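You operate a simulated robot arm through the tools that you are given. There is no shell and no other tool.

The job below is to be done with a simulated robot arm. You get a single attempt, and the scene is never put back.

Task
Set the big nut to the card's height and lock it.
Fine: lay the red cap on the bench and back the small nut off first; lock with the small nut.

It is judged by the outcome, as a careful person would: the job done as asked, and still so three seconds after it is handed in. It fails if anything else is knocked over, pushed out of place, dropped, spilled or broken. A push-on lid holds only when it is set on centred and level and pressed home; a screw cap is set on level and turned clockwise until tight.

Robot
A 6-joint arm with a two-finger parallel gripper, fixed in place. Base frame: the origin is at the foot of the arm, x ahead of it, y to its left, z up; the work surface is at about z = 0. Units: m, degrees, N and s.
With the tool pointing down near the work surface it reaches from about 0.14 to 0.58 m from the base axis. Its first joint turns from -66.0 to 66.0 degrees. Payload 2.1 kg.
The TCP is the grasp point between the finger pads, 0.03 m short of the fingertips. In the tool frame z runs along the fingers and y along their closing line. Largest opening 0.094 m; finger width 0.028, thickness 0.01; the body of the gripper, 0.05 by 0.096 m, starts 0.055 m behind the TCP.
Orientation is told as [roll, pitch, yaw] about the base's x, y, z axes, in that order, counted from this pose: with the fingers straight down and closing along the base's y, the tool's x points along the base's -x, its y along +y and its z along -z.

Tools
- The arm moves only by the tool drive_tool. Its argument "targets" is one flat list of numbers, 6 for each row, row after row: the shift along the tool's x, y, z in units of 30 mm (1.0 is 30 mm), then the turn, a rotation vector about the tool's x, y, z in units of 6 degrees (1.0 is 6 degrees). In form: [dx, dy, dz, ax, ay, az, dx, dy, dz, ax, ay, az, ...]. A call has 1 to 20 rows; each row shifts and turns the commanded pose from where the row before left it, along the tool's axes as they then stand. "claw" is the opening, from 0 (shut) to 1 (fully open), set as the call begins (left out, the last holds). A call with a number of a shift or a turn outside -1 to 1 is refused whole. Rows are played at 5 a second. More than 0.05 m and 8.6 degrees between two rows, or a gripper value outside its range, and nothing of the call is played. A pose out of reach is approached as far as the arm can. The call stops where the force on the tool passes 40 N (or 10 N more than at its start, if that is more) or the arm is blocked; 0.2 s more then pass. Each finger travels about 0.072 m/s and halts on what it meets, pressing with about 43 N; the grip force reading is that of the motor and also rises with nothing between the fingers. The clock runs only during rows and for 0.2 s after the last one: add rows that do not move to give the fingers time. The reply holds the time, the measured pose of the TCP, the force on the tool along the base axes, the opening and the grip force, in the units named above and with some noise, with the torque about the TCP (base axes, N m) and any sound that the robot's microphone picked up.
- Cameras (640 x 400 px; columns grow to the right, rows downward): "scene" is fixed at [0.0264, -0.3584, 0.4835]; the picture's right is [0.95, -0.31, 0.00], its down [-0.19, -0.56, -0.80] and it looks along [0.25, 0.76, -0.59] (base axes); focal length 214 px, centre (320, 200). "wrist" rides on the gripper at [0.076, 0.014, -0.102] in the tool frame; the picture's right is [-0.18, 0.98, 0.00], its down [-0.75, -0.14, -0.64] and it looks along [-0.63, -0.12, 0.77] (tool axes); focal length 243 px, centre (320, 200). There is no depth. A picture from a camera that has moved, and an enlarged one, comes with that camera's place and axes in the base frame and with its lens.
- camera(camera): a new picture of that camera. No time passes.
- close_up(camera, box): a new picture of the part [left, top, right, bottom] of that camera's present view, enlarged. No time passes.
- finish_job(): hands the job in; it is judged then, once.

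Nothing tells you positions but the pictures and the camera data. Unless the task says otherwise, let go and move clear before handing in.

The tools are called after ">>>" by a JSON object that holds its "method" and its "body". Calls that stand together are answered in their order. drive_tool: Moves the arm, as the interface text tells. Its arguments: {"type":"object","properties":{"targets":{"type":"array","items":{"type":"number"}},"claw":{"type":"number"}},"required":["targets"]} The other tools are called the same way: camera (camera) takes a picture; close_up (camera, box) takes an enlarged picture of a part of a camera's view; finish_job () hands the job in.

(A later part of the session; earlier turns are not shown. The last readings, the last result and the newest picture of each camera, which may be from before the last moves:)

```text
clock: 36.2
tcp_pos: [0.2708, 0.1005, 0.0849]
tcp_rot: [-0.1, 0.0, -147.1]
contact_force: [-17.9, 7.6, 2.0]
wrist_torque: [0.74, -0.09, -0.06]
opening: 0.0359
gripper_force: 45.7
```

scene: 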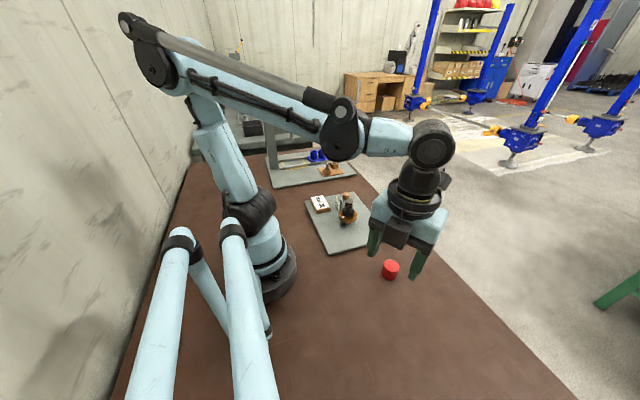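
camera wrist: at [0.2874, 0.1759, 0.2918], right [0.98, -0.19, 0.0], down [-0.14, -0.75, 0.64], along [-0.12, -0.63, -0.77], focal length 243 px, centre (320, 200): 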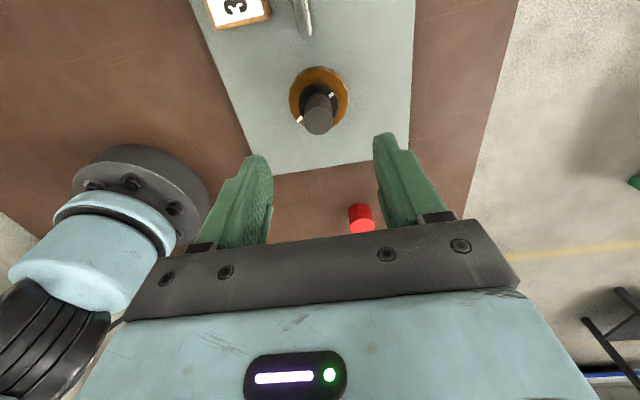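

>>> {"method": "drive_tool", "body": {"targets": [-0.02, -0.03, 0, 0, 0, 0, 0, 0, 0, 0, 0, 0, 0, 0, 0, 0, 0, 0]}}

>>> {"method": "drive_tool", "body": {"targets": [0, 0, 0, 0, 0, 0]}}

```text
clock: 37.0
tcp_pos: [0.2707, 0.1005, 0.085]
tcp_rot: [0.2, 0.1, -146.9]
contact_force: [2.3, 6.5, -2.8]
wrist_torque: [-0.45, 0.86, 0.0]
opening: 0.0356
gripper_force: 45.3
```

```text
clock: 37.4
tcp_pos: [0.2709, 0.1004, 0.0856]
tcp_rot: [0.2, 0.1, -147.0]
contact_force: [5.6, 2.4, -3.2]
wrist_torque: [-0.27, 0.28, 0.03]
opening: 0.0357
gripper_force: 45.2
```

The side load is now only a few newtons, so the axis is at about (0.2708, 0.1004). I'll turn counter-clockwise (seen from above) by 30 degrees to start loosening the small nut.

>>> {"method": "drive_tool", "body": {"targets": [0, 0, 0, 0, 0, -1, 0, 0, 0, 0, 0, -1, 0, 0, 0, 0, 0, -1, 0, 0, 0, 0, 0, -1, 0, 0, 0, 0, 0, -1, 0, 0, 0, 0, 0, 0]}}

>>> {"method": "close_up", "body": {"camera": "scene", "box": [325, 180, 373, 230]}}

>>> {"method": "close_up", "body": {"camera": "wrist", "box": [220, 80, 420, 260]}}

```text
clock: 38.8
tcp_pos: [0.2711, 0.1009, 0.0856]
tcp_rot: [0.1, 0.2, -116.9]
contact_force: [10.2, 1.4, 31.7]
wrist_torque: [-0.14, -0.16, -0.05]
opening: 0.0357
gripper_force: 44.6
```

```text
8.00 times, centred on (349, 205) of scene
camera zoom: at [0.0263, -0.3584, 0.4834], right [0.95, -0.31, 0.0], down [-0.19, -0.56, -0.8], along [0.25, 0.76, -0.59], focal length 1716 px, centre (88, 160)
```

zoom: 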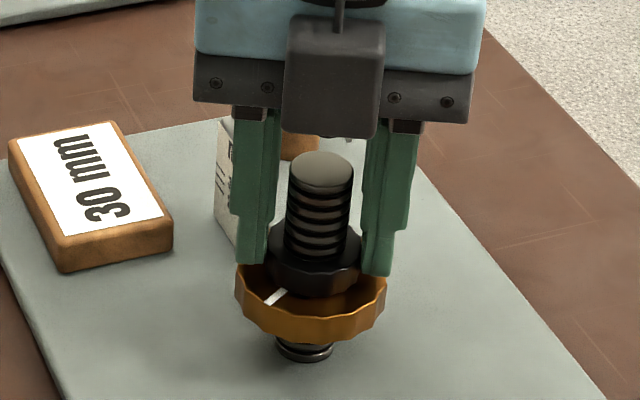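

```text
2.22 times, centred on (320, 170) of wrist
camera zoom: at [0.3189, 0.1617, 0.1881], right [0.79, -0.61, 0.0], down [-0.47, -0.61, 0.64], along [-0.39, -0.51, -0.77], focal length 539 px, centre (320, 267)
```

zoom: 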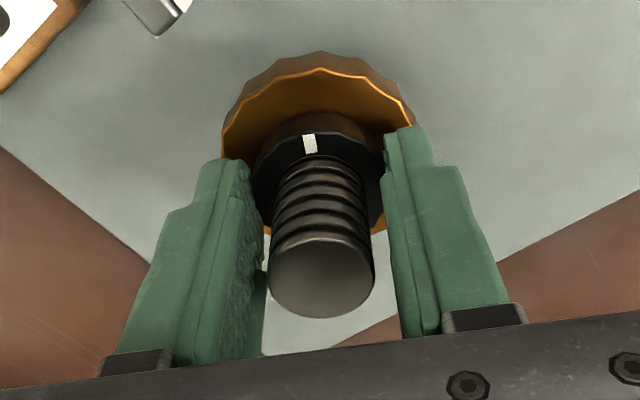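

The small nut turns with the gripper while the big nut's mark stays put, and it is rising (32 N upward on the tool). I'll raise the tool about 0.5 mm to relieve the lift and gauge the pitch.

>>> {"method": "drive_tool", "body": {"targets": [0, 0, -0.0167, 0, 0, 0, 0, 0, 0, 0, 0, 0]}}

```text
clock: 39.4
tcp_pos: [0.2694, 0.1005, 0.0864]
tcp_rot: [0.1, 0.1, -117.1]
contact_force: [14.0, 1.0, 14.5]
wrist_torque: [-0.27, -0.13, -0.03]
opening: 0.0357
gripper_force: 45.2
```

>>> {"method": "drive_tool", "body": {"targets": [0.008, 0.015, -0.015, 0, 0, 0, 0, 0, 0, 0, 0, 0]}}

>>> {"method": "drive_tool", "body": {"targets": [0, 0, -0.0055, 0, 0, -1, 0, 0, -0.0055, 0, 0, -1, 0, 0, -0.0055, 0, 0, -1, 0, 0, -0.0055, 0, 0, -1, 0, 0, -0.0055, 0, 0, -1, 0, 0, 0, 0, 0, 0]}}

>>> {"method": "close_up", "body": {"camera": "scene", "box": [325, 180, 373, 230]}}

```text
clock: 40.0
tcp_pos: [0.2705, 0.1003, 0.0845]
tcp_rot: [0.0, 0.1, -117.1]
contact_force: [10.3, 0.0, 1.1]
wrist_torque: [0.17, -0.79, 0.02]
opening: 0.0358
gripper_force: 44.4
```

```text
clock: 41.4
tcp_pos: [0.2704, 0.1013, 0.087]
tcp_rot: [0.0, -0.1, -86.9]
contact_force: [2.1, 2.5, -5.5]
wrist_torque: [0.19, 0.08, 0.03]
opening: 0.0357
gripper_force: 45.3
```

```text
8.00 times, centred on (349, 205) of scene
camera zoom: at [0.0264, -0.3584, 0.4835], right [0.95, -0.31, 0.0], down [-0.19, -0.56, -0.8], along [0.25, 0.76, -0.59], focal length 1716 px, centre (88, 160)
```

zoom: 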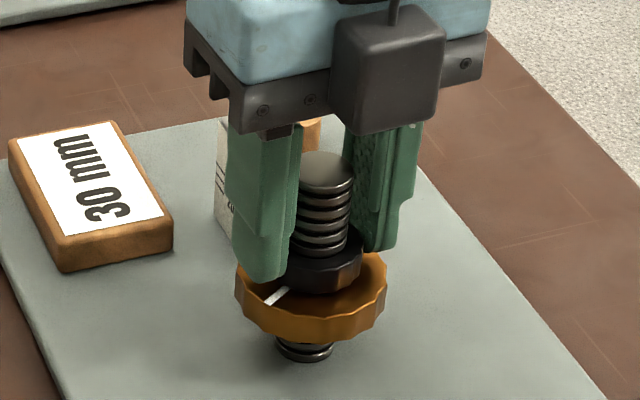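

The nut follows freely; the axial force suggests a pitch of roughly 7–10 mm per turn. I'll turn it another 90 degrees counter-clockwise, rising with it.

>>> {"method": "drive_tool", "body": {"targets": [0, 0, -0.0044, 0, 0, -1, 0, 0, -0.0044, 0, 0, -1, 0, 0, -0.0044, 0, 0, -1, 0, 0, -0.0044, 0, 0, -1, 0, 0, -0.0044, 0, 0, -1, 0, 0, -0.0044, 0, 0, -1, 0, 0, -0.0044, 0, 0, -1, 0, 0, -0.0044, 0, 0, -1, 0, 0, -0.0044, 0, 0, -1, 0, 0, -0.0044, 0, 0, -1, 0, 0, -0.0044, 0, 0, -1, 0, 0, -0.0044, 0, 0, -1, 0, 0, -0.0044, 0, 0, -1, 0, 0, -0.0044, 0, 0, -1, 0, 0, -0.0044, 0, 0, -1, 0, 0, 0, 0, 0, 0]}}

>>> {"method": "close_up", "body": {"camera": "scene", "box": [328, 202, 368, 227]}}

>>> {"method": "close_up", "body": {"camera": "wrist", "box": [220, 80, 420, 260]}}

```text
clock: 44.8
tcp_pos: [0.2712, 0.0993, 0.0881]
tcp_rot: [0.0, 0.1, 3.1]
contact_force: [-11.9, -10.5, 22.5]
wrist_torque: [-0.26, 0.85, -0.04]
opening: 0.0358
gripper_force: 44.8
```

```text
16.00 times, centred on (348, 214) of scene
camera zoom: at [0.0263, -0.3584, 0.4834], right [0.95, -0.31, 0.0], down [-0.19, -0.56, -0.8], along [0.25, 0.76, -0.59], focal length 3432 px, centre (-128, -32)
```

zoom: 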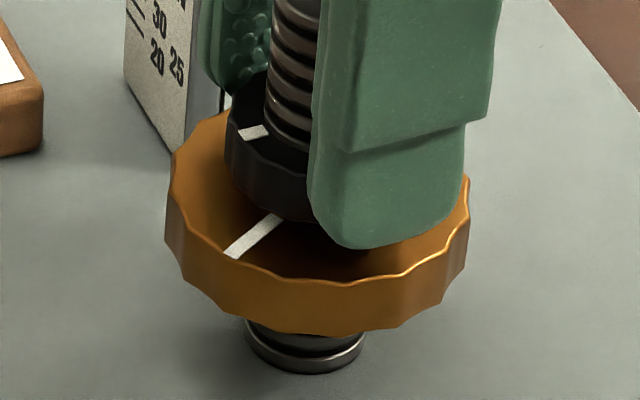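

```text
2.22 times, centred on (320, 170) of wrist
camera zoom: at [0.1947, 0.1101, 0.1914], right [0.13, 0.99, 0.0], down [0.76, -0.1, 0.64], along [0.63, -0.09, -0.77], focal length 539 px, centre (320, 267)
```

zoom: 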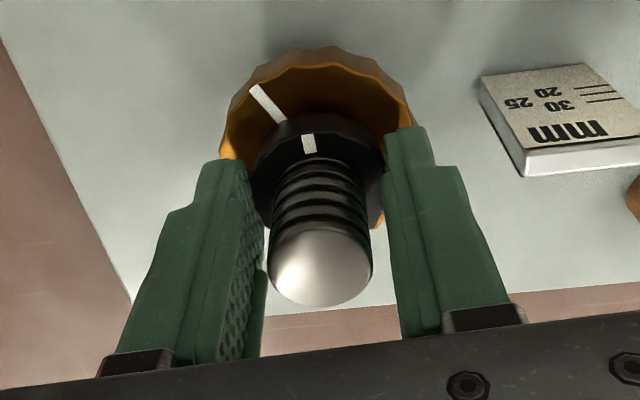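

The small nut has backed off 150 degrees and risen several millimetres above the big nut, whose mark has not moved. I'll relieve the axial load, release, and rise to inspect.

>>> {"method": "drive_tool", "body": {"targets": [0, 0, -0.022, 0, 0, 0, 0, 0, 0, 0, 0, 0]}}

>>> {"method": "drive_tool", "body": {"targets": [0, 0, 0, 0, 0, 0, 0, 0, 0, 0, 0, 0, 0, 0, 0, 0, 0, 0], "claw": 0.68}}

>>> {"method": "drive_tool", "body": {"targets": [0, 0, -0.5, 0, 0, 0, 0, 0, -0.8, 0, 0, 0, 0, 0, -0.8, 0, 0, 0, 0, 0, -0.8, 0, 0, 0, 0, 0, -0.5, 0, 0, 0, 0, 0, 0, 0, 0, 0]}}

>>> {"method": "close_up", "body": {"camera": "scene", "box": [328, 202, 368, 227]}}

>>> {"method": "close_up", "body": {"camera": "scene", "box": [328, 190, 368, 215]}}

>>> {"method": "close_up", "body": {"camera": "wrist", "box": [280, 55, 440, 155]}}

```text
clock: 45.4
tcp_pos: [0.2696, 0.0999, 0.0897]
tcp_rot: [-0.1, 0.1, 2.9]
contact_force: [-8.9, -15.6, -2.0]
wrist_torque: [-0.29, 1.1, 0.01]
opening: 0.0359
gripper_force: 45.1
```

```text
clock: 46.2
tcp_pos: [0.2711, 0.1016, 0.0895]
tcp_rot: [0.0, -0.1, 3.0]
contact_force: [-0.3, -0.5, 0.1]
wrist_torque: [0.01, -0.01, -0.01]
opening: 0.0641
gripper_force: 0.0
```

```text
clock: 47.6
tcp_pos: [0.2694, 0.0993, 0.1919]
tcp_rot: [0.0, 0.0, 3.0]
contact_force: [0.4, 0.1, -0.1]
wrist_torque: [-0.03, 0.01, 0.04]
opening: 0.0637
gripper_force: 0.0
```

```text
16.00 times, centred on (348, 214) of scene
camera zoom: at [0.0264, -0.3584, 0.4835], right [0.95, -0.31, 0.0], down [-0.19, -0.56, -0.8], along [0.25, 0.76, -0.59], focal length 3432 px, centre (-128, -32)
```

zoom: 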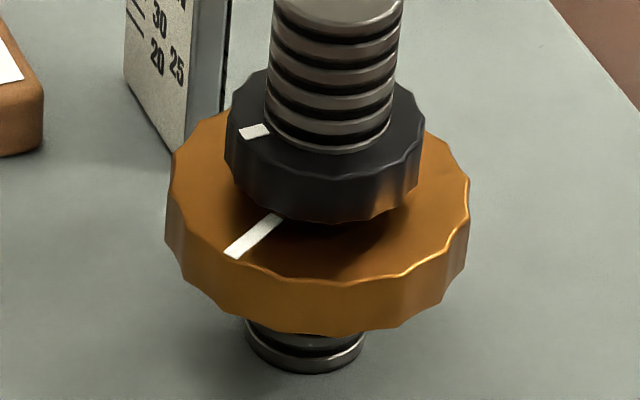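

```text
16.00 times, centred on (348, 202) of scene
camera zoom: at [0.0264, -0.3584, 0.4835], right [0.95, -0.31, 0.0], down [-0.19, -0.56, -0.8], along [0.25, 0.76, -0.59], focal length 3432 px, centre (-128, 160)
```

zoom: 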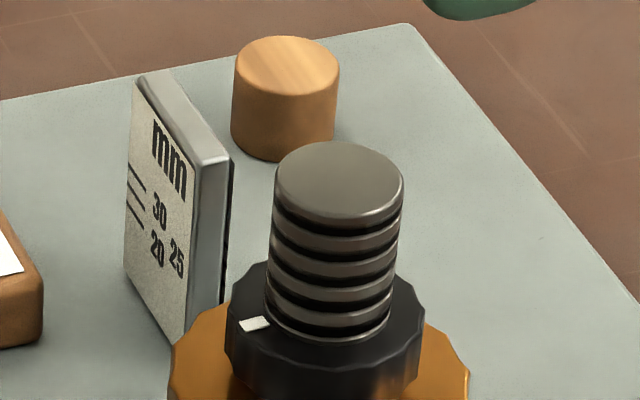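

```text
4.00 times, centred on (360, 105) of wrist
camera zoom: at [0.1954, 0.11, 0.2942], right [0.13, 0.99, 0.0], down [0.76, -0.1, 0.64], along [0.64, -0.08, -0.77], focal length 970 px, centre (160, 580)
```

zoom: 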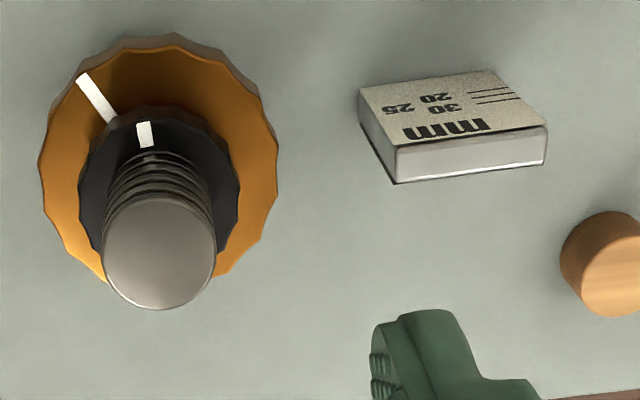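

The small nut rose about 5 mm for 150 degrees, so the pitch is near 12 mm per turn. Before moving the big nut I want an accurate height, so I'll turn the wrist to look along +y and back off for a low side view.

>>> {"method": "drive_tool", "body": {"targets": [0, 0, 0, 0, 0, -1, 0, 0, 0, 0, 0, -1, 0, 0, 0, 0, 0, -1, 0, 0, 0, 0, 0, -1, 0, 0, 0, 0, 0, -1, 0, 0, 0, 0, 0, -1, 0, 0, 0, 0, 0, -1, 0, 0, 0, 0, 0, -1, 0, 0, 0, 0, 0, -1, 0, 0, 0, 0, 0, -1, 0, 0, 0, 0, 0, -1, 0, 0, 0, 0, 0, -1, 0, 0, 0, 0, 0, -1, 0, 0, 0, 0, 0, -1, 0, 0, 0, 0, 0, -0.5, 0, 0, 0, 0, 0, 0]}}

>>> {"method": "drive_tool", "body": {"targets": [0.9, 0, 0, 0, 0, 0, 0.9, 0, 0, 0, 0, 0, 0.9, 0, 0, 0, 0, 0, 0.9, 0, 0, 0, 0, 0, 0.9, 0, 0, 0, 0, 0, 0.9, 0, 0, 0, 0, 0, 0, 0, 0, 0, 0, 0]}}

>>> {"method": "camera", "body": {"camera": "wrist"}}

>>> {"method": "camera", "body": {"camera": "scene"}}

```text
clock: 51.0
tcp_pos: [0.2698, 0.1, 0.1915]
tcp_rot: [0.0, 0.0, 90.0]
contact_force: [-0.4, 0.8, 0.2]
wrist_torque: [0.0, 0.03, -0.03]
opening: 0.0637
gripper_force: 0.1
```

```text
clock: 52.6
tcp_pos: [0.2695, -0.0621, 0.1915]
tcp_rot: [0.1, 0.1, 89.9]
contact_force: [1.0, 0.4, 0.7]
wrist_torque: [-0.03, 0.04, -0.01]
opening: 0.0639
gripper_force: 0.1
```

```text
taken
camera wrist: at [0.2568, -0.1379, 0.2938], right [-0.98, 0.18, 0.0], down [0.14, 0.75, 0.64], along [0.12, 0.63, -0.77], focal length 243 px, centre (320, 200)
```

wrist: 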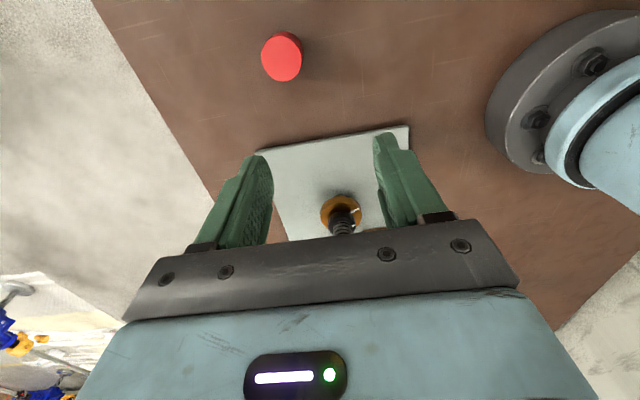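

```text
taken
```

scene: 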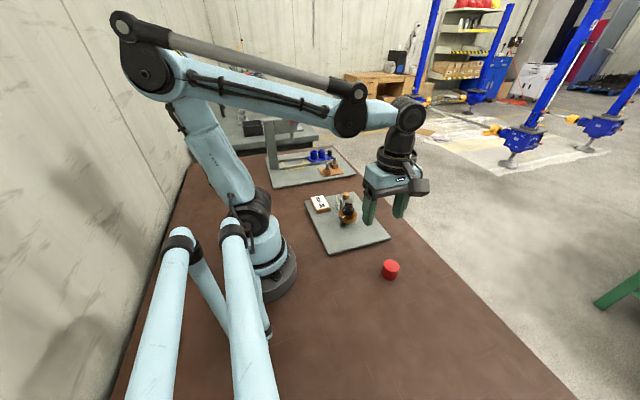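

The view direction is right. I'll tilt the tool forward 40 degrees while staying high, then look again.

>>> {"method": "drive_tool", "body": {"targets": [0, 0, 0, 0, -0.8333, 0, 0, 0, 0, 0, -0.8333, 0, 0, 0, 0, 0, -0.8333, 0, 0, 0, 0, 0, -0.8333, 0, 0, 0, 0, 0, 0, 0]}}

>>> {"method": "camera", "body": {"camera": "wrist"}}

```text
clock: 53.8
tcp_pos: [0.2696, -0.0616, 0.191]
tcp_rot: [-0.1, -20.1, 90.0]
contact_force: [0.5, 0.7, -0.5]
wrist_torque: [0.0, -0.01, 0.02]
opening: 0.064
gripper_force: 0.0
```

```text
taken
camera wrist: at [0.2572, -0.1683, 0.2612], right [-0.98, 0.17, 0.06], down [0.14, 0.49, 0.86], along [0.12, 0.86, -0.5], focal length 243 px, centre (320, 200)
```

wrist: 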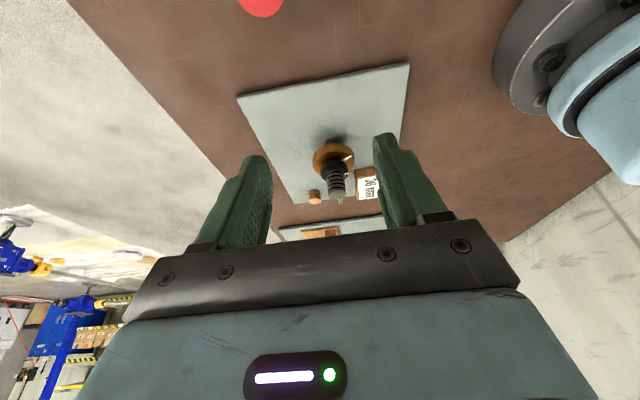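

The tilt behaves as expected. I'll tilt a further 25 degrees and then lower for a near-horizontal view of the nuts.

>>> {"method": "drive_tool", "body": {"targets": [0, 0, 0, 0, -0.8333, 0, 0, 0, 0, 0, -0.8333, 0, 0, 0, 0, 0, -0.8333, 0, 0, 0, 0, 0, -0.8333, 0, 0, 0, 0, 0, -0.8333, 0, 0, 0, 0, 0, 0, 0]}}

>>> {"method": "camera", "body": {"camera": "wrist"}}

>>> {"method": "camera", "body": {"camera": "scene"}}

```text
clock: 55.2
tcp_pos: [0.2702, -0.0609, 0.1917]
tcp_rot: [-0.1, -45.1, 89.9]
contact_force: [0.4, 0.0, 0.5]
wrist_torque: [-0.02, 0.01, -0.01]
opening: 0.0638
gripper_force: 0.0
```

```text
taken
camera wrist: at [0.2573, -0.1879, 0.2096], right [-0.98, 0.13, 0.13], down [0.14, 0.08, 0.99], along [0.12, 0.99, -0.09], focal length 243 px, centre (320, 200)
```

wrist: 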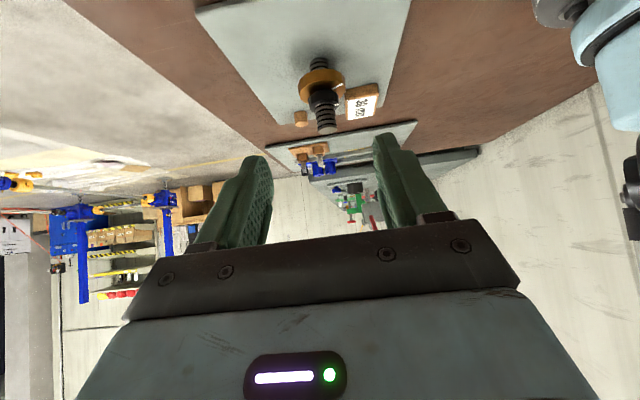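

```text
taken
```

scene: 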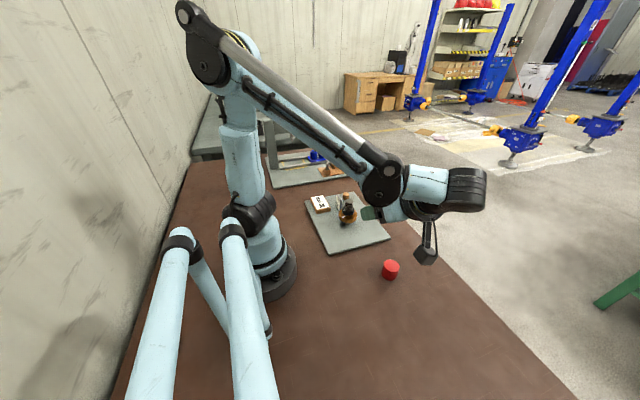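

Good low view through the fingers. I'll lower about 95 mm for a flatter look at the nut edges against the board.

>>> {"method": "drive_tool", "body": {"targets": [0.56, 0, 0.56, 0, 0, 0, 0.56, 0, 0.56, 0, 0, 0, 0.56, 0, 0.56, 0, 0, 0, 0.56, 0, 0.56, 0, 0, 0, 0, 0, 0, 0, 0, 0]}}

>>> {"method": "camera", "body": {"camera": "wrist"}}

>>> {"method": "camera", "body": {"camera": "scene"}}

```text
clock: 56.4
tcp_pos: [0.272, -0.0614, 0.096]
tcp_rot: [0.0, -45.0, 90.1]
contact_force: [-0.3, -0.8, -0.3]
wrist_torque: [0.01, 0.03, -0.01]
opening: 0.0638
gripper_force: 0.1
```

```text
taken
camera wrist: at [0.2579, -0.1875, 0.1147], right [-0.98, 0.13, 0.13], down [0.14, 0.08, 0.99], along [0.12, 0.99, -0.1], focal length 243 px, centre (320, 200)
```

wrist: 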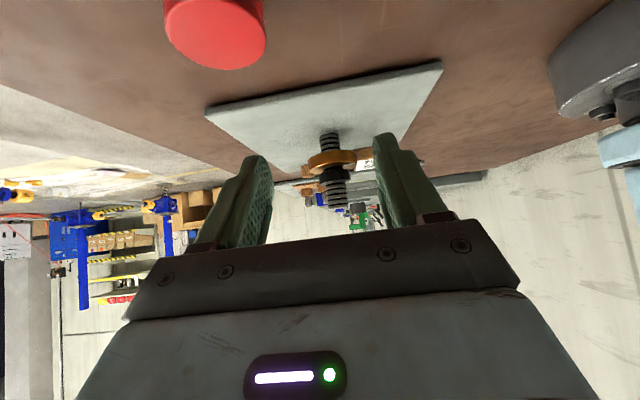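

```text
taken
```

scene: 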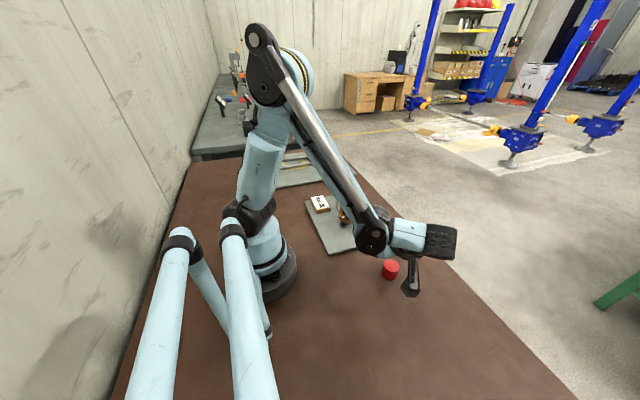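

Now the nuts are seen almost side-on. I'll zoom in to measure against the board.

>>> {"method": "close_up", "body": {"camera": "wrist", "box": [290, 120, 370, 220]}}

>>> {"method": "close_up", "body": {"camera": "wrist", "box": [312, 128, 352, 153]}}

>>> {"method": "close_up", "body": {"camera": "wrist", "box": [340, 140, 380, 175]}}

```text
4.00 times, centred on (330, 170) of wrist
camera zoom: at [0.2579, -0.1875, 0.1147], right [-0.98, 0.13, 0.13], down [0.14, 0.08, 0.99], along [0.12, 0.99, -0.1], focal length 970 px, centre (280, 320)
```

zoom: 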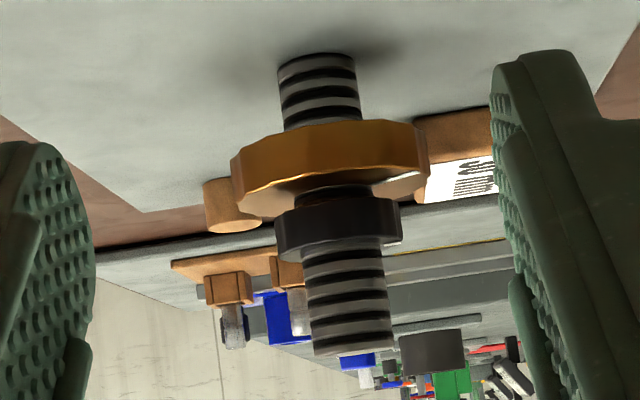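

```text
16.00 times, centred on (332, 140) of wrist
camera zoom: at [0.2579, -0.1875, 0.1147], right [-0.98, 0.13, 0.13], down [0.14, 0.08, 0.99], along [0.12, 0.99, -0.1], focal length 3882 px, centre (128, 1152)
```

zoom: 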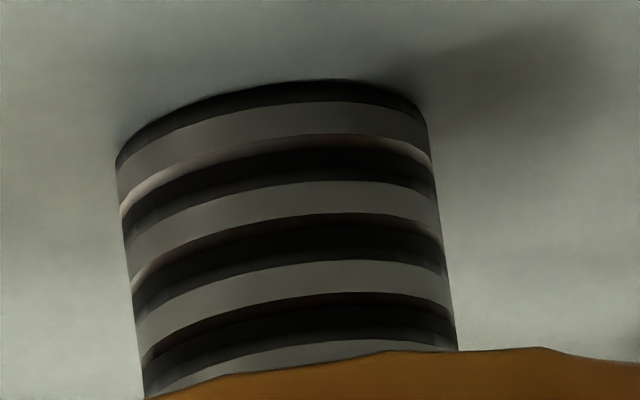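

```text
11.43 times, centred on (360, 158) of wrist
camera zoom: at [0.2579, -0.1875, 0.1147], right [-0.98, 0.13, 0.13], down [0.14, 0.08, 0.99], along [0.12, 0.99, -0.1], focal length 2773 px, centre (-137, 686)
```

zoom: 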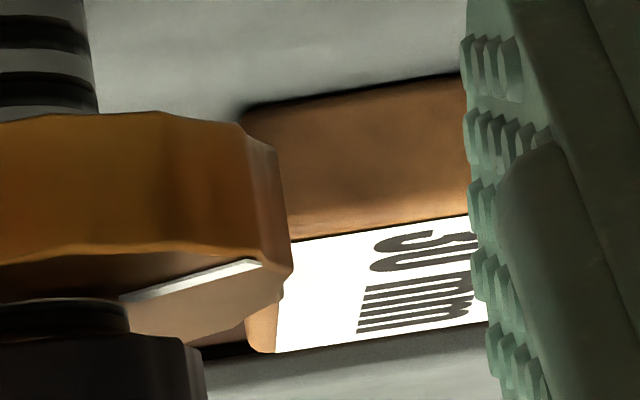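

This view is very useful. I'll take fine zooms of the nut's edges, the rod base and the small nut to measure heights.

>>> {"method": "close_up", "body": {"camera": "wrist", "box": [305, 145, 345, 170]}}

>>> {"method": "close_up", "body": {"camera": "wrist", "box": [325, 145, 365, 170]}}

>>> {"method": "close_up", "body": {"camera": "wrist", "box": [300, 128, 372, 173]}}

>>> {"method": "close_up", "body": {"camera": "wrist", "box": [300, 165, 372, 210]}}

```text
16.00 times, centred on (325, 158) of wrist
camera zoom: at [0.2579, -0.1875, 0.1147], right [-0.98, 0.13, 0.13], down [0.14, 0.08, 0.99], along [0.12, 0.99, -0.1], focal length 3882 px, centre (240, 880)
```

zoom: 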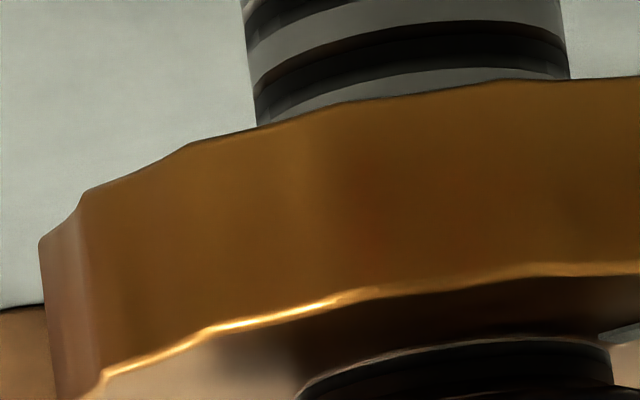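

```text
16.00 times, centred on (345, 158) of wrist
camera zoom: at [0.2579, -0.1875, 0.1147], right [-0.98, 0.13, 0.13], down [0.14, 0.08, 0.99], along [0.12, 0.99, -0.1], focal length 3882 px, centre (-80, 880)
```

zoom: 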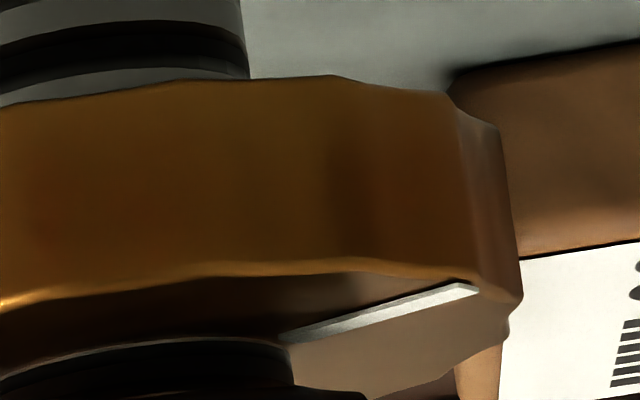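

```text
8.89 times, centred on (336, 150) of wrist
camera zoom: at [0.2579, -0.1875, 0.1147], right [-0.98, 0.13, 0.13], down [0.14, 0.08, 0.99], along [0.12, 0.99, -0.1], focal length 2157 px, centre (178, 640)
```

zoom: 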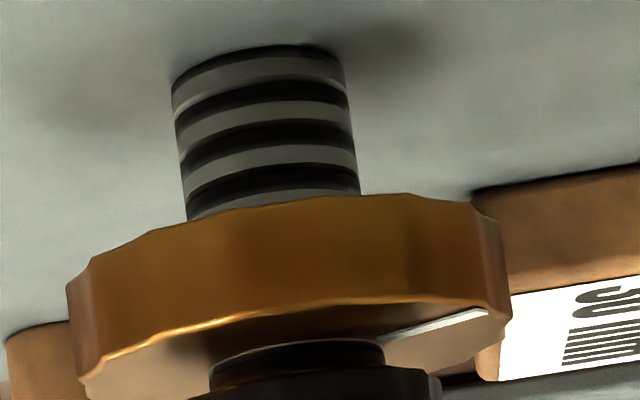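

```text
8.89 times, centred on (336, 188) of wrist
camera zoom: at [0.2579, -0.1875, 0.1147], right [-0.98, 0.13, 0.13], down [0.14, 0.08, 0.99], along [0.12, 0.99, -0.1], focal length 2157 px, centre (178, 311)
```

zoom: 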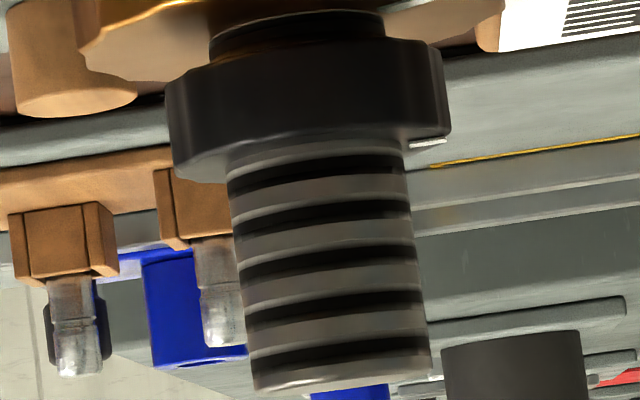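

From this view the big nut's top face is about 40.0 mm above the board and its underside about 27 mm, so the nut is 13 mm thick. I'll zoom in on the small nut to pin down the pitch.

>>> {"method": "close_up", "body": {"camera": "wrist", "box": [315, 160, 355, 185]}}

>>> {"method": "close_up", "body": {"camera": "wrist", "box": [320, 185, 360, 210]}}

```text
16.00 times, centred on (335, 172) of wrist
camera zoom: at [0.2579, -0.1875, 0.1147], right [-0.98, 0.13, 0.13], down [0.14, 0.08, 0.99], along [0.12, 0.99, -0.1], focal length 3882 px, centre (80, 640)
```

zoom: 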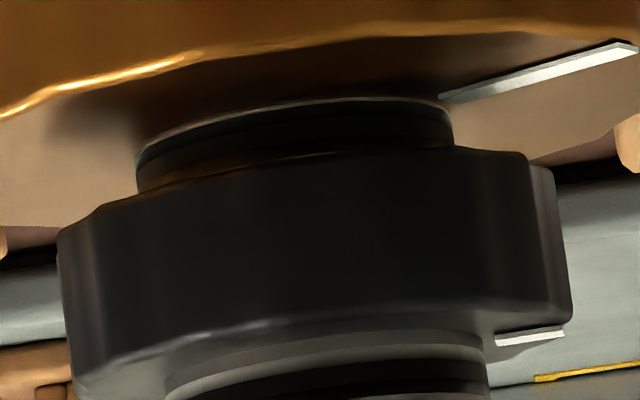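

```text
16.00 times, centred on (340, 198) of wrist
camera zoom: at [0.2579, -0.1875, 0.1147], right [-0.98, 0.13, 0.13], down [0.14, 0.08, 0.99], along [0.12, 0.99, -0.1], focal length 3882 px, centre (0, 240)
```

zoom: 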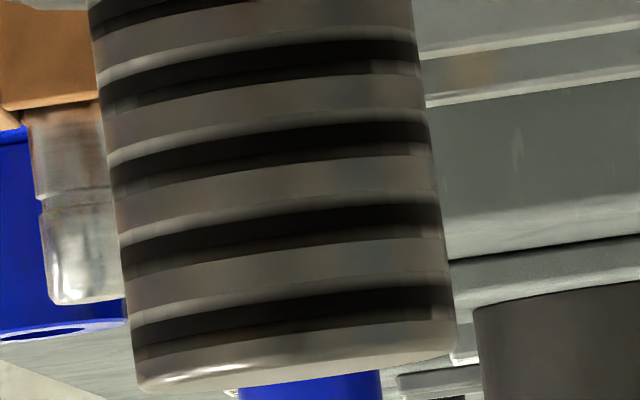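

The small nut sits about 5.1 mm up after 150 degrees, consistent with a 12 mm pitch, so lowering the top face from 40 to 30 mm needs about 300 degrees clockwise. I'll retrace out of this pose and return above the post.

>>> {"method": "drive_tool", "body": {"targets": [-0.56, 0, -0.56, 0, 0, 0, -0.56, 0, -0.56, 0, 0, 0, -0.56, 0, -0.56, 0, 0, 0, -0.56, 0, -0.56, 0, 0, 0, 0, 0, 0, 0, 0.8333, 0, 0, 0, 0, 0, 0.8333, 0, 0, 0, 0, 0, 0.8333, 0, 0, 0, 0, 0, 0.8333, 0, 0, 0, 0, 0, 0.8333, 0, 0, 0, 0, 0, 0.8333, 0, 0, 0, 0, 0, 0.8333, 0, 0, 0, 0, 0, 0.8333, 0, 0, 0, 0, 0, 0.8333, 0, 0, 0, 0, 0, 0, 0]}}

>>> {"method": "drive_tool", "body": {"targets": [-0.9, 0, 0, 0, 0, 0, -0.9, 0, 0, 0, 0, 0, -0.9, 0, 0, 0, 0, 0, -0.9, 0, 0, 0, 0, 0, -0.9, 0, 0, 0, 0, 0, -0.9, 0, 0, 0, 0, 0, 0, 0, 0, 0, 0, 0]}}

>>> {"method": "drive_tool", "body": {"targets": [0, 0, 0, 0, 0, -1, 0, 0, 0, 0, 0, -1, 0, 0, 0, 0, 0, -1, 0, 0, 0, 0, 0, -1, 0, 0, 0, 0, 0, -1, 0, 0, 0, 0, 0, -1, 0, 0, 0, 0, 0, -1, 0, 0, 0, 0, 0, -1, 0, 0, 0, 0, 0, -1, 0, 0, 0, 0, 0, -1, 0, 0, 0, 0, 0, -1, 0, 0, 0, 0, 0, 0], "claw": 0.78}}

>>> {"method": "close_up", "body": {"camera": "wrist", "box": [200, 20, 440, 200]}}

```text
clock: 59.4
tcp_pos: [0.2695, -0.0614, 0.1921]
tcp_rot: [-0.1, 0.1, 90.0]
contact_force: [0.4, -0.3, -0.5]
wrist_torque: [0.01, -0.03, 0.02]
opening: 0.0637
gripper_force: 0.1
```

```text
clock: 61.0
tcp_pos: [0.2719, 0.1021, 0.1917]
tcp_rot: [-0.1, 0.0, 90.0]
contact_force: [0.4, -0.5, 0.5]
wrist_torque: [-0.03, 0.0, -0.04]
opening: 0.0639
gripper_force: 0.0
```

```text
clock: 63.6
tcp_pos: [0.2692, 0.1015, 0.1908]
tcp_rot: [0.0, 0.1, 156.1]
contact_force: [-0.3, 0.1, -0.2]
wrist_torque: [-0.01, 0.01, 0.05]
opening: 0.0734
gripper_force: 0.0
```

```text
2.22 times, centred on (320, 110) of wrist
camera zoom: at [0.3355, 0.0564, 0.2937], right [-0.57, -0.82, 0.0], down [-0.63, 0.43, 0.64], along [-0.53, 0.36, -0.77], focal length 539 px, centre (320, 400)
```

zoom: 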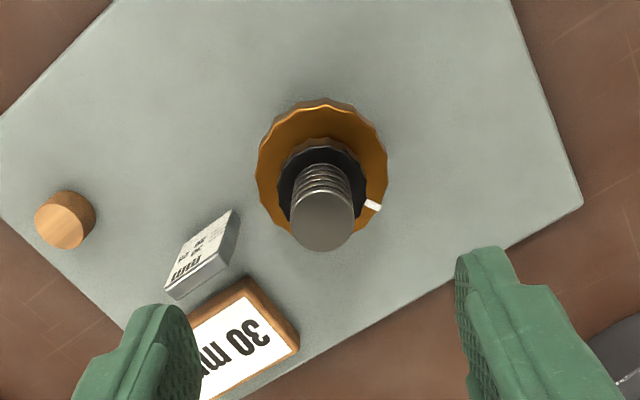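

Back above the post at yaw 156. I'll take a few readings to average out the noise before centring for the big nut.

>>> {"method": "drive_tool", "body": {"targets": [0, 0, 0, 0, 0, 0]}}

>>> {"method": "drive_tool", "body": {"targets": [0, 0, 0, 0, 0, 0]}}

>>> {"method": "drive_tool", "body": {"targets": [0, 0, 0, 0, 0, 0]}}

>>> {"method": "drive_tool", "body": {"targets": [0, 0, 0, 0, 0, 0]}}

>>> {"method": "close_up", "body": {"camera": "wrist", "box": [280, 60, 360, 140]}}

```text
clock: 64.0
tcp_pos: [0.2695, 0.0997, 0.1914]
tcp_rot: [0.0, 0.0, 156.0]
contact_force: [-1.2, 0.3, -0.6]
wrist_torque: [0.01, 0.03, 0.0]
opening: 0.073
gripper_force: 0.0
```

```text
clock: 64.4
tcp_pos: [0.2699, 0.0998, 0.1912]
tcp_rot: [0.1, 0.1, 156.1]
contact_force: [-0.3, -0.5, -0.1]
wrist_torque: [0.01, 0.0, 0.03]
opening: 0.0734
gripper_force: 0.2
```

```text
clock: 64.8
tcp_pos: [0.2705, 0.1001, 0.1915]
tcp_rot: [0.0, 0.0, 156.0]
contact_force: [-0.1, 0.6, 0.1]
wrist_torque: [-0.03, 0.01, 0.0]
opening: 0.0734
gripper_force: 0.1
```

```text
clock: 65.2
tcp_pos: [0.2702, 0.1008, 0.1921]
tcp_rot: [0.0, 0.0, 156.0]
contact_force: [-0.1, 0.5, 0.5]
wrist_torque: [0.02, 0.01, 0.01]
opening: 0.0733
gripper_force: 0.0
```

```text
5.00 times, centred on (320, 100) of wrist
camera zoom: at [0.3355, 0.0563, 0.2937], right [-0.57, -0.82, 0.0], down [-0.63, 0.44, 0.64], along [-0.53, 0.37, -0.77], focal length 1213 px, centre (320, 700)
```

zoom: 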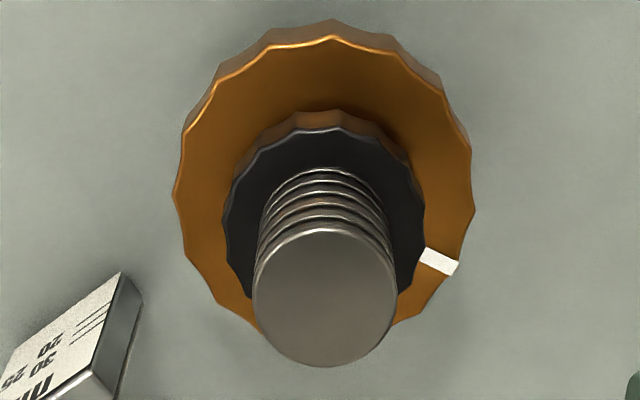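

The camera and grip forces suggest the axis is about (+0.4, -1.3) mm from the tool. I'll correct that, narrow the fingers to 68 mm, and lower to just above the big nut.

>>> {"method": "drive_tool", "body": {"targets": [0.03, 0.034, 0, 0, 0, 0, 0, 0, 0.75, 0, 0, 0, 0, 0, 0.75, 0, 0, 0, 0, 0, 0.75, 0, 0, 0, 0, 0, 0.75, 0, 0, 0, 0, 0, 0.4, 0, 0, 0, 0, 0, 0, 0, 0, 0], "claw": 0.72}}

>>> {"method": "close_up", "body": {"camera": "scene", "box": [322, 180, 370, 230]}}

>>> {"method": "close_up", "body": {"camera": "wrist", "box": [200, 60, 440, 240]}}

```text
clock: 66.8
tcp_pos: [0.271, 0.0987, 0.0879]
tcp_rot: [-0.1, 0.0, 155.9]
contact_force: [0.1, 0.3, 0.1]
wrist_torque: [0.02, -0.01, -0.02]
opening: 0.0678
gripper_force: 0.1
```

```text
8.00 times, centred on (346, 205) of scene
camera zoom: at [0.0264, -0.3584, 0.4835], right [0.95, -0.31, 0.0], down [-0.19, -0.56, -0.8], along [0.25, 0.76, -0.59], focal length 1716 px, centre (112, 160)
```

zoom: 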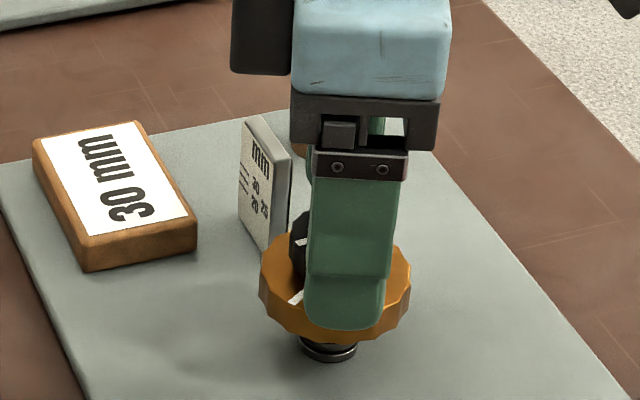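

```text
2.22 times, centred on (320, 150) of wrist
camera zoom: at [0.3362, 0.0548, 0.1913], right [-0.57, -0.82, 0.0], down [-0.63, 0.44, 0.64], along [-0.53, 0.37, -0.77], focal length 539 px, centre (320, 311)
```

zoom: 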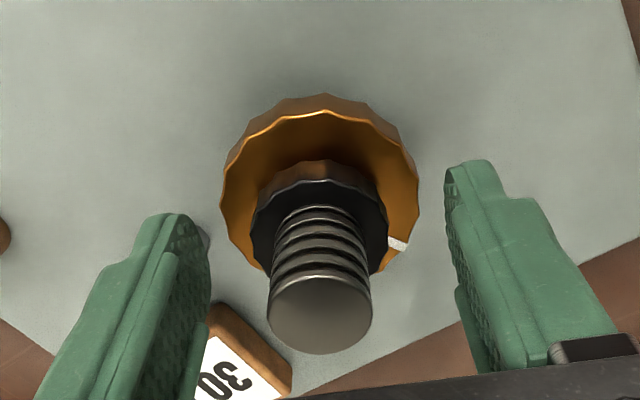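

The fingers straddle the nut symmetrically. I'll lower another 22 mm so the tips sit just below the big nut's underside.

>>> {"method": "drive_tool", "body": {"targets": [0, 0, 0.25, 0, 0, 0, 0, 0, 0.25, 0, 0, 0, 0, 0, 0.25, 0, 0, 0, 0, 0, 0, 0, 0, 0]}}

>>> {"method": "close_up", "body": {"camera": "scene", "box": [322, 180, 370, 230]}}

>>> {"method": "close_up", "body": {"camera": "wrist", "box": [200, 60, 440, 240]}}

```text
clock: 67.8
tcp_pos: [0.2706, 0.1001, 0.0667]
tcp_rot: [0.0, 0.0, 156.1]
contact_force: [-0.6, -1.0, -0.1]
wrist_torque: [0.02, 0.02, 0.01]
opening: 0.0677
gripper_force: 0.1
```

```text
8.00 times, centred on (346, 205) of scene
camera zoom: at [0.0264, -0.3584, 0.4835], right [0.95, -0.31, 0.0], down [-0.19, -0.56, -0.8], along [0.25, 0.76, -0.59], focal length 1716 px, centre (112, 160)
```

zoom: 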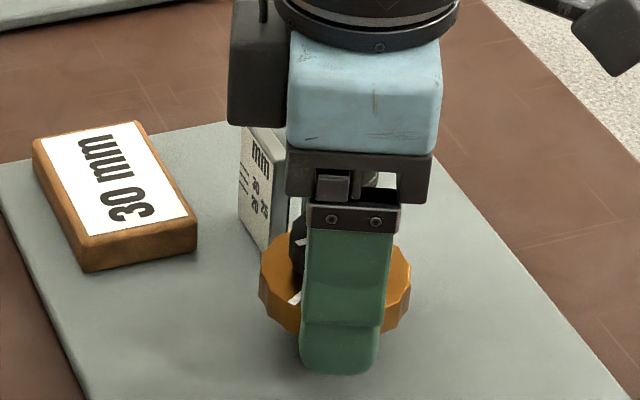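

```text
2.22 times, centred on (320, 150) of wrist
camera zoom: at [0.336, 0.0549, 0.1689], right [-0.57, -0.82, 0.0], down [-0.63, 0.44, 0.64], along [-0.53, 0.37, -0.77], focal length 539 px, centre (320, 311)
```

zoom: 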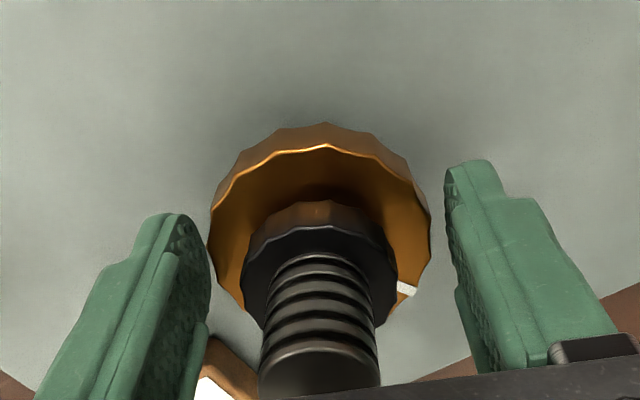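

By projection the nut is centred between the fingers. I'll close on the big nut.

>>> {"method": "drive_tool", "body": {"targets": [0, 0, 0, 0, 0, 0, 0, 0, 0, 0, 0, 0, 0, 0, 0, 0, 0, 0], "claw": 0}}

>>> {"method": "close_up", "body": {"camera": "wrist", "box": [200, 60, 440, 240]}}

```text
clock: 68.6
tcp_pos: [0.2706, 0.0994, 0.0669]
tcp_rot: [-0.1, 0.0, 155.9]
contact_force: [0.6, 4.1, -6.0]
wrist_torque: [0.1, -0.08, 0.01]
opening: 0.0565
gripper_force: 44.8
```

```text
2.22 times, centred on (320, 150) of wrist
camera zoom: at [0.336, 0.0551, 0.169], right [-0.57, -0.82, 0.0], down [-0.63, 0.43, 0.64], along [-0.53, 0.37, -0.77], focal length 539 px, centre (320, 311)
```

zoom: 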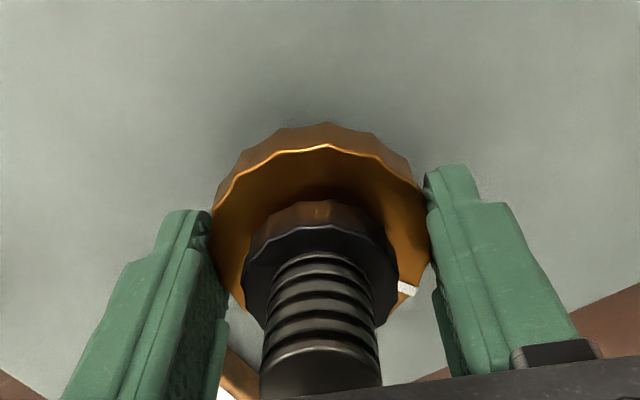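

Centred grip on the big nut with only a few newtons of side load. I'll turn clockwise 30 degrees while descending 0.2 mm per 6 degrees (12 mm pitch) and check the axial force.

>>> {"method": "drive_tool", "body": {"targets": [0, 0, 0.00667, 0, 0, 1, 0, 0, 0.00667, 0, 0, 1, 0, 0, 0.00667, 0, 0, 1, 0, 0, 0.00667, 0, 0, 1, 0, 0, 0.00667, 0, 0, 1, 0, 0, 0, 0, 0, 0]}}

>>> {"method": "close_up", "body": {"camera": "wrist", "box": [200, 60, 440, 240]}}

>>> {"method": "close_up", "body": {"camera": "scene", "box": [322, 180, 370, 230]}}

```text
clock: 70.0
tcp_pos: [0.2713, 0.0986, 0.0656]
tcp_rot: [0.0, 0.1, 125.9]
contact_force: [-2.2, 1.8, -9.9]
wrist_torque: [-0.39, -0.37, -0.02]
opening: 0.0564
gripper_force: 45.3
```

```text
2.22 times, centred on (320, 150) of wrist
camera zoom: at [0.3052, 0.0288, 0.1681], right [-0.9, -0.43, 0.0], down [-0.33, 0.69, 0.64], along [-0.27, 0.58, -0.77], focal length 539 px, centre (320, 311)
```

zoom: 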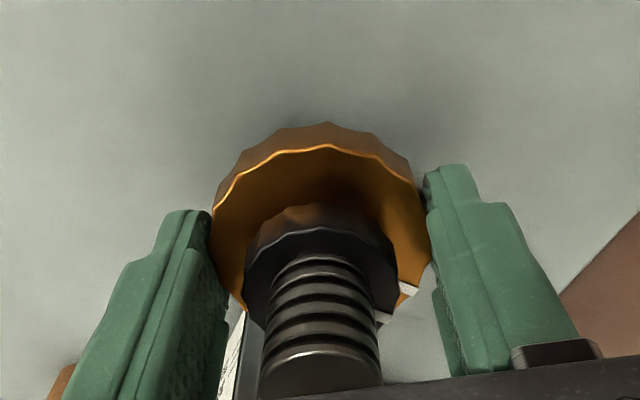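

```text
8.00 times, centred on (346, 205) of scene
camera zoom: at [0.0264, -0.3584, 0.4835], right [0.95, -0.31, 0.0], down [-0.19, -0.56, -0.8], along [0.25, 0.76, -0.59], focal length 1716 px, centre (112, 160)
```

zoom: 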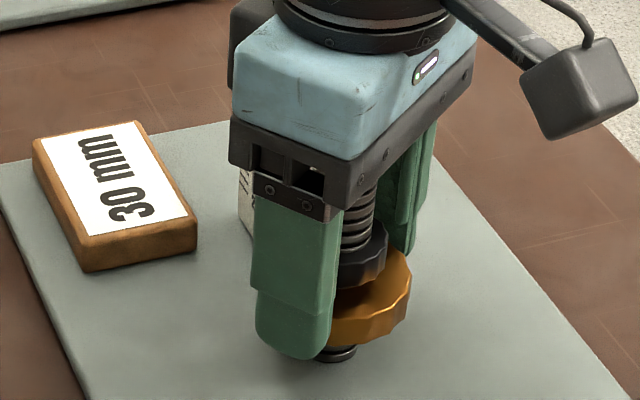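

The nut turns with the fingers and the axial force barely changes, so the 12 mm pitch is close. I'll continue clockwise 90 degrees.

>>> {"method": "drive_tool", "body": {"targets": [0, 0, 0.0067, 0, 0, 1, 0, 0, 0.0067, 0, 0, 1, 0, 0, 0.0067, 0, 0, 1, 0, 0, 0.0067, 0, 0, 1, 0, 0, 0.0067, 0, 0, 1, 0, 0, 0.0067, 0, 0, 1, 0, 0, 0.0067, 0, 0, 1, 0, 0, 0.0067, 0, 0, 1, 0, 0, 0.0067, 0, 0, 1, 0, 0, 0.0067, 0, 0, 1, 0, 0, 0.0067, 0, 0, 1, 0, 0, 0.0067, 0, 0, 1, 0, 0, 0.0067, 0, 0, 1, 0, 0, 0.0067, 0, 0, 1, 0, 0, 0.0067, 0, 0, 1, 0, 0, 0, 0, 0, 0]}}

>>> {"method": "close_up", "body": {"camera": "wrist", "box": [200, 60, 440, 240]}}

>>> {"method": "close_up", "body": {"camera": "scene", "box": [322, 180, 370, 230]}}

```text
clock: 73.4
tcp_pos: [0.2707, 0.0993, 0.0623]
tcp_rot: [0.3, 0.0, 35.9]
contact_force: [-23.0, 12.8, -15.9]
wrist_torque: [-0.32, 0.21, 0.04]
opening: 0.0563
gripper_force: 44.9
```

```text
2.22 times, centred on (320, 150) of wrist
camera zoom: at [0.2017, 0.0661, 0.1654], right [-0.43, 0.9, 0.0], down [0.7, 0.33, 0.64], along [0.58, 0.28, -0.77], focal length 539 px, centre (320, 311)
```

zoom: 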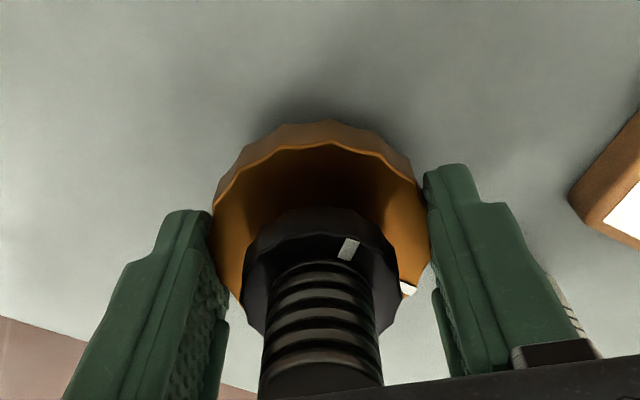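

```text
8.00 times, centred on (346, 205) of scene
camera zoom: at [0.0265, -0.3584, 0.4835], right [0.95, -0.31, 0.0], down [-0.19, -0.56, -0.8], along [0.25, 0.76, -0.59], focal length 1716 px, centre (112, 160)
```

zoom: 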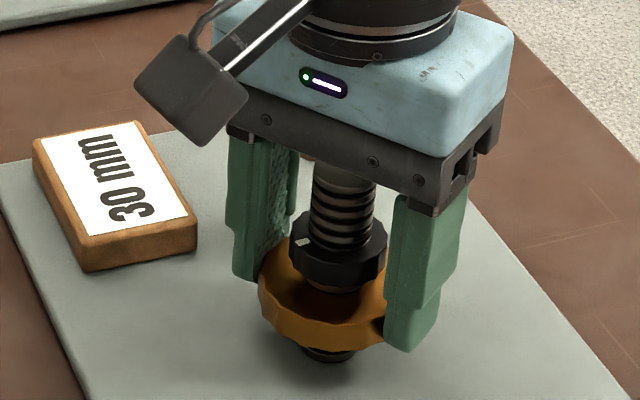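

The mark follows the grip and the nut is descending; a side load of about 26 N has built up. I'll relieve it with a small shift before going on.

>>> {"method": "drive_tool", "body": {"targets": [0.015, 0.035, 0.01, 0, 0, 0, 0, 0, 0, 0, 0, 0, 0, 0, 0, 0, 0, 0]}}

```text
clock: 74.2
tcp_pos: [0.2689, 0.0995, 0.0619]
tcp_rot: [0.0, 0.0, 35.9]
contact_force: [-10.7, 7.5, -10.7]
wrist_torque: [-0.45, 1.24, 0.02]
opening: 0.0562
gripper_force: 44.8
```

>>> {"method": "drive_tool", "body": {"targets": [0.0, 0.025, 0.008, 0, 0, 0, 0, 0, 0, 0, 0, 0]}}

>>> {"method": "drive_tool", "body": {"targets": [0, 0, 0.0068, 0, 0, 1, 0, 0, 0.0068, 0, 0, 1, 0, 0, 0.0068, 0, 0, 1, 0, 0, 0.0068, 0, 0, 1, 0, 0, 0.0068, 0, 0, 1, 0, 0, 0.0068, 0, 0, 1, 0, 0, 0.0068, 0, 0, 1, 0, 0, 0.0068, 0, 0, 1, 0, 0, 0.0068, 0, 0, 1, 0, 0, 0.0068, 0, 0, 1, 0, 0, 0.0068, 0, 0, 1, 0, 0, 0.0068, 0, 0, 1, 0, 0, 0.0068, 0, 0, 1, 0, 0, 0.0068, 0, 0, 1, 0, 0, 0.0068, 0, 0, 1, 0, 0, 0, 0, 0, 0]}}

>>> {"method": "close_up", "body": {"camera": "wrist", "box": [200, 60, 440, 240]}}

>>> {"method": "close_up", "body": {"camera": "scene", "box": [322, 180, 370, 230]}}

```text
clock: 74.8
tcp_pos: [0.2701, 0.1002, 0.0626]
tcp_rot: [-0.1, 0.0, 35.8]
contact_force: [-10.3, -7.7, 7.6]
wrist_torque: [0.67, 0.31, -0.04]
opening: 0.0564
gripper_force: 45.0
```

```text
clock: 78.2
tcp_pos: [0.2699, 0.1009, 0.0591]
tcp_rot: [0.1, -0.3, -54.2]
contact_force: [15.1, -17.4, 8.5]
wrist_torque: [0.02, 0.32, -0.02]
opening: 0.0561
gripper_force: 45.2
```

```text
2.22 times, centred on (320, 150) of wrist
camera zoom: at [0.2379, 0.1703, 0.1614], right [0.9, 0.43, 0.0], down [0.32, -0.69, 0.65], along [0.28, -0.58, -0.76], focal length 539 px, centre (320, 311)
```

zoom: 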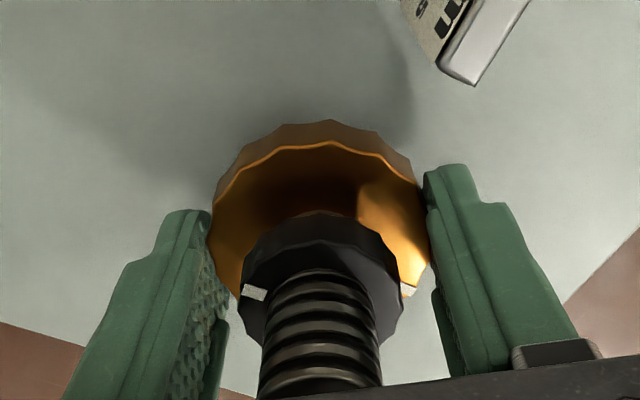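

```text
8.00 times, centred on (346, 205) of scene
camera zoom: at [0.0264, -0.3584, 0.4835], right [0.95, -0.31, 0.0], down [-0.19, -0.56, -0.8], along [0.25, 0.76, -0.59], focal length 1716 px, centre (112, 160)
```

zoom: 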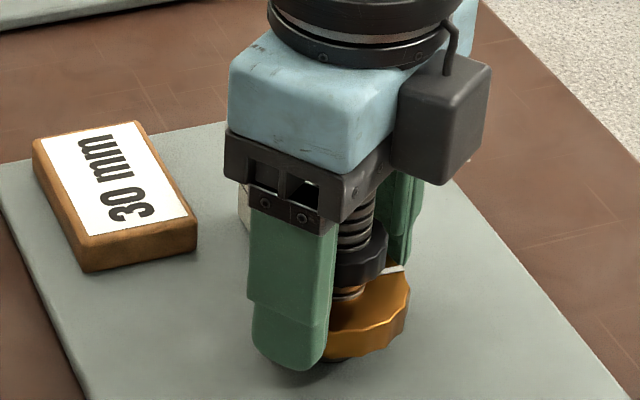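

Total 210 degrees so far, 90 remaining. I'll relieve the side load first, then turn the last 90 degrees to yaw -144, inside the wrist limit.

>>> {"method": "drive_tool", "body": {"targets": [-0.05, 0, 0, 0, 0, 0, 0, 0, 0, 0, 0, 0]}}

>>> {"method": "drive_tool", "body": {"targets": [0, 0, 0.0067, 0, 0, 1, 0, 0, 0.0067, 0, 0, 1, 0, 0, 0.0067, 0, 0, 1, 0, 0, 0.0067, 0, 0, 1, 0, 0, 0.0067, 0, 0, 1, 0, 0, 0.0067, 0, 0, 1, 0, 0, 0.0067, 0, 0, 1, 0, 0, 0, 0, 0, 0]}}

```text
clock: 78.8
tcp_pos: [0.2707, 0.1001, 0.058]
tcp_rot: [0.0, 0.0, -54.0]
contact_force: [2.6, -2.2, 13.2]
wrist_torque: [-1.06, -0.78, -0.01]
opening: 0.0563
gripper_force: 44.5
```

```text
clock: 80.6
tcp_pos: [0.2701, 0.1009, 0.0581]
tcp_rot: [0.0, 0.3, -96.0]
contact_force: [3.2, 16.7, 7.9]
wrist_torque: [0.14, 0.11, -0.03]
opening: 0.0562
gripper_force: 44.9
```

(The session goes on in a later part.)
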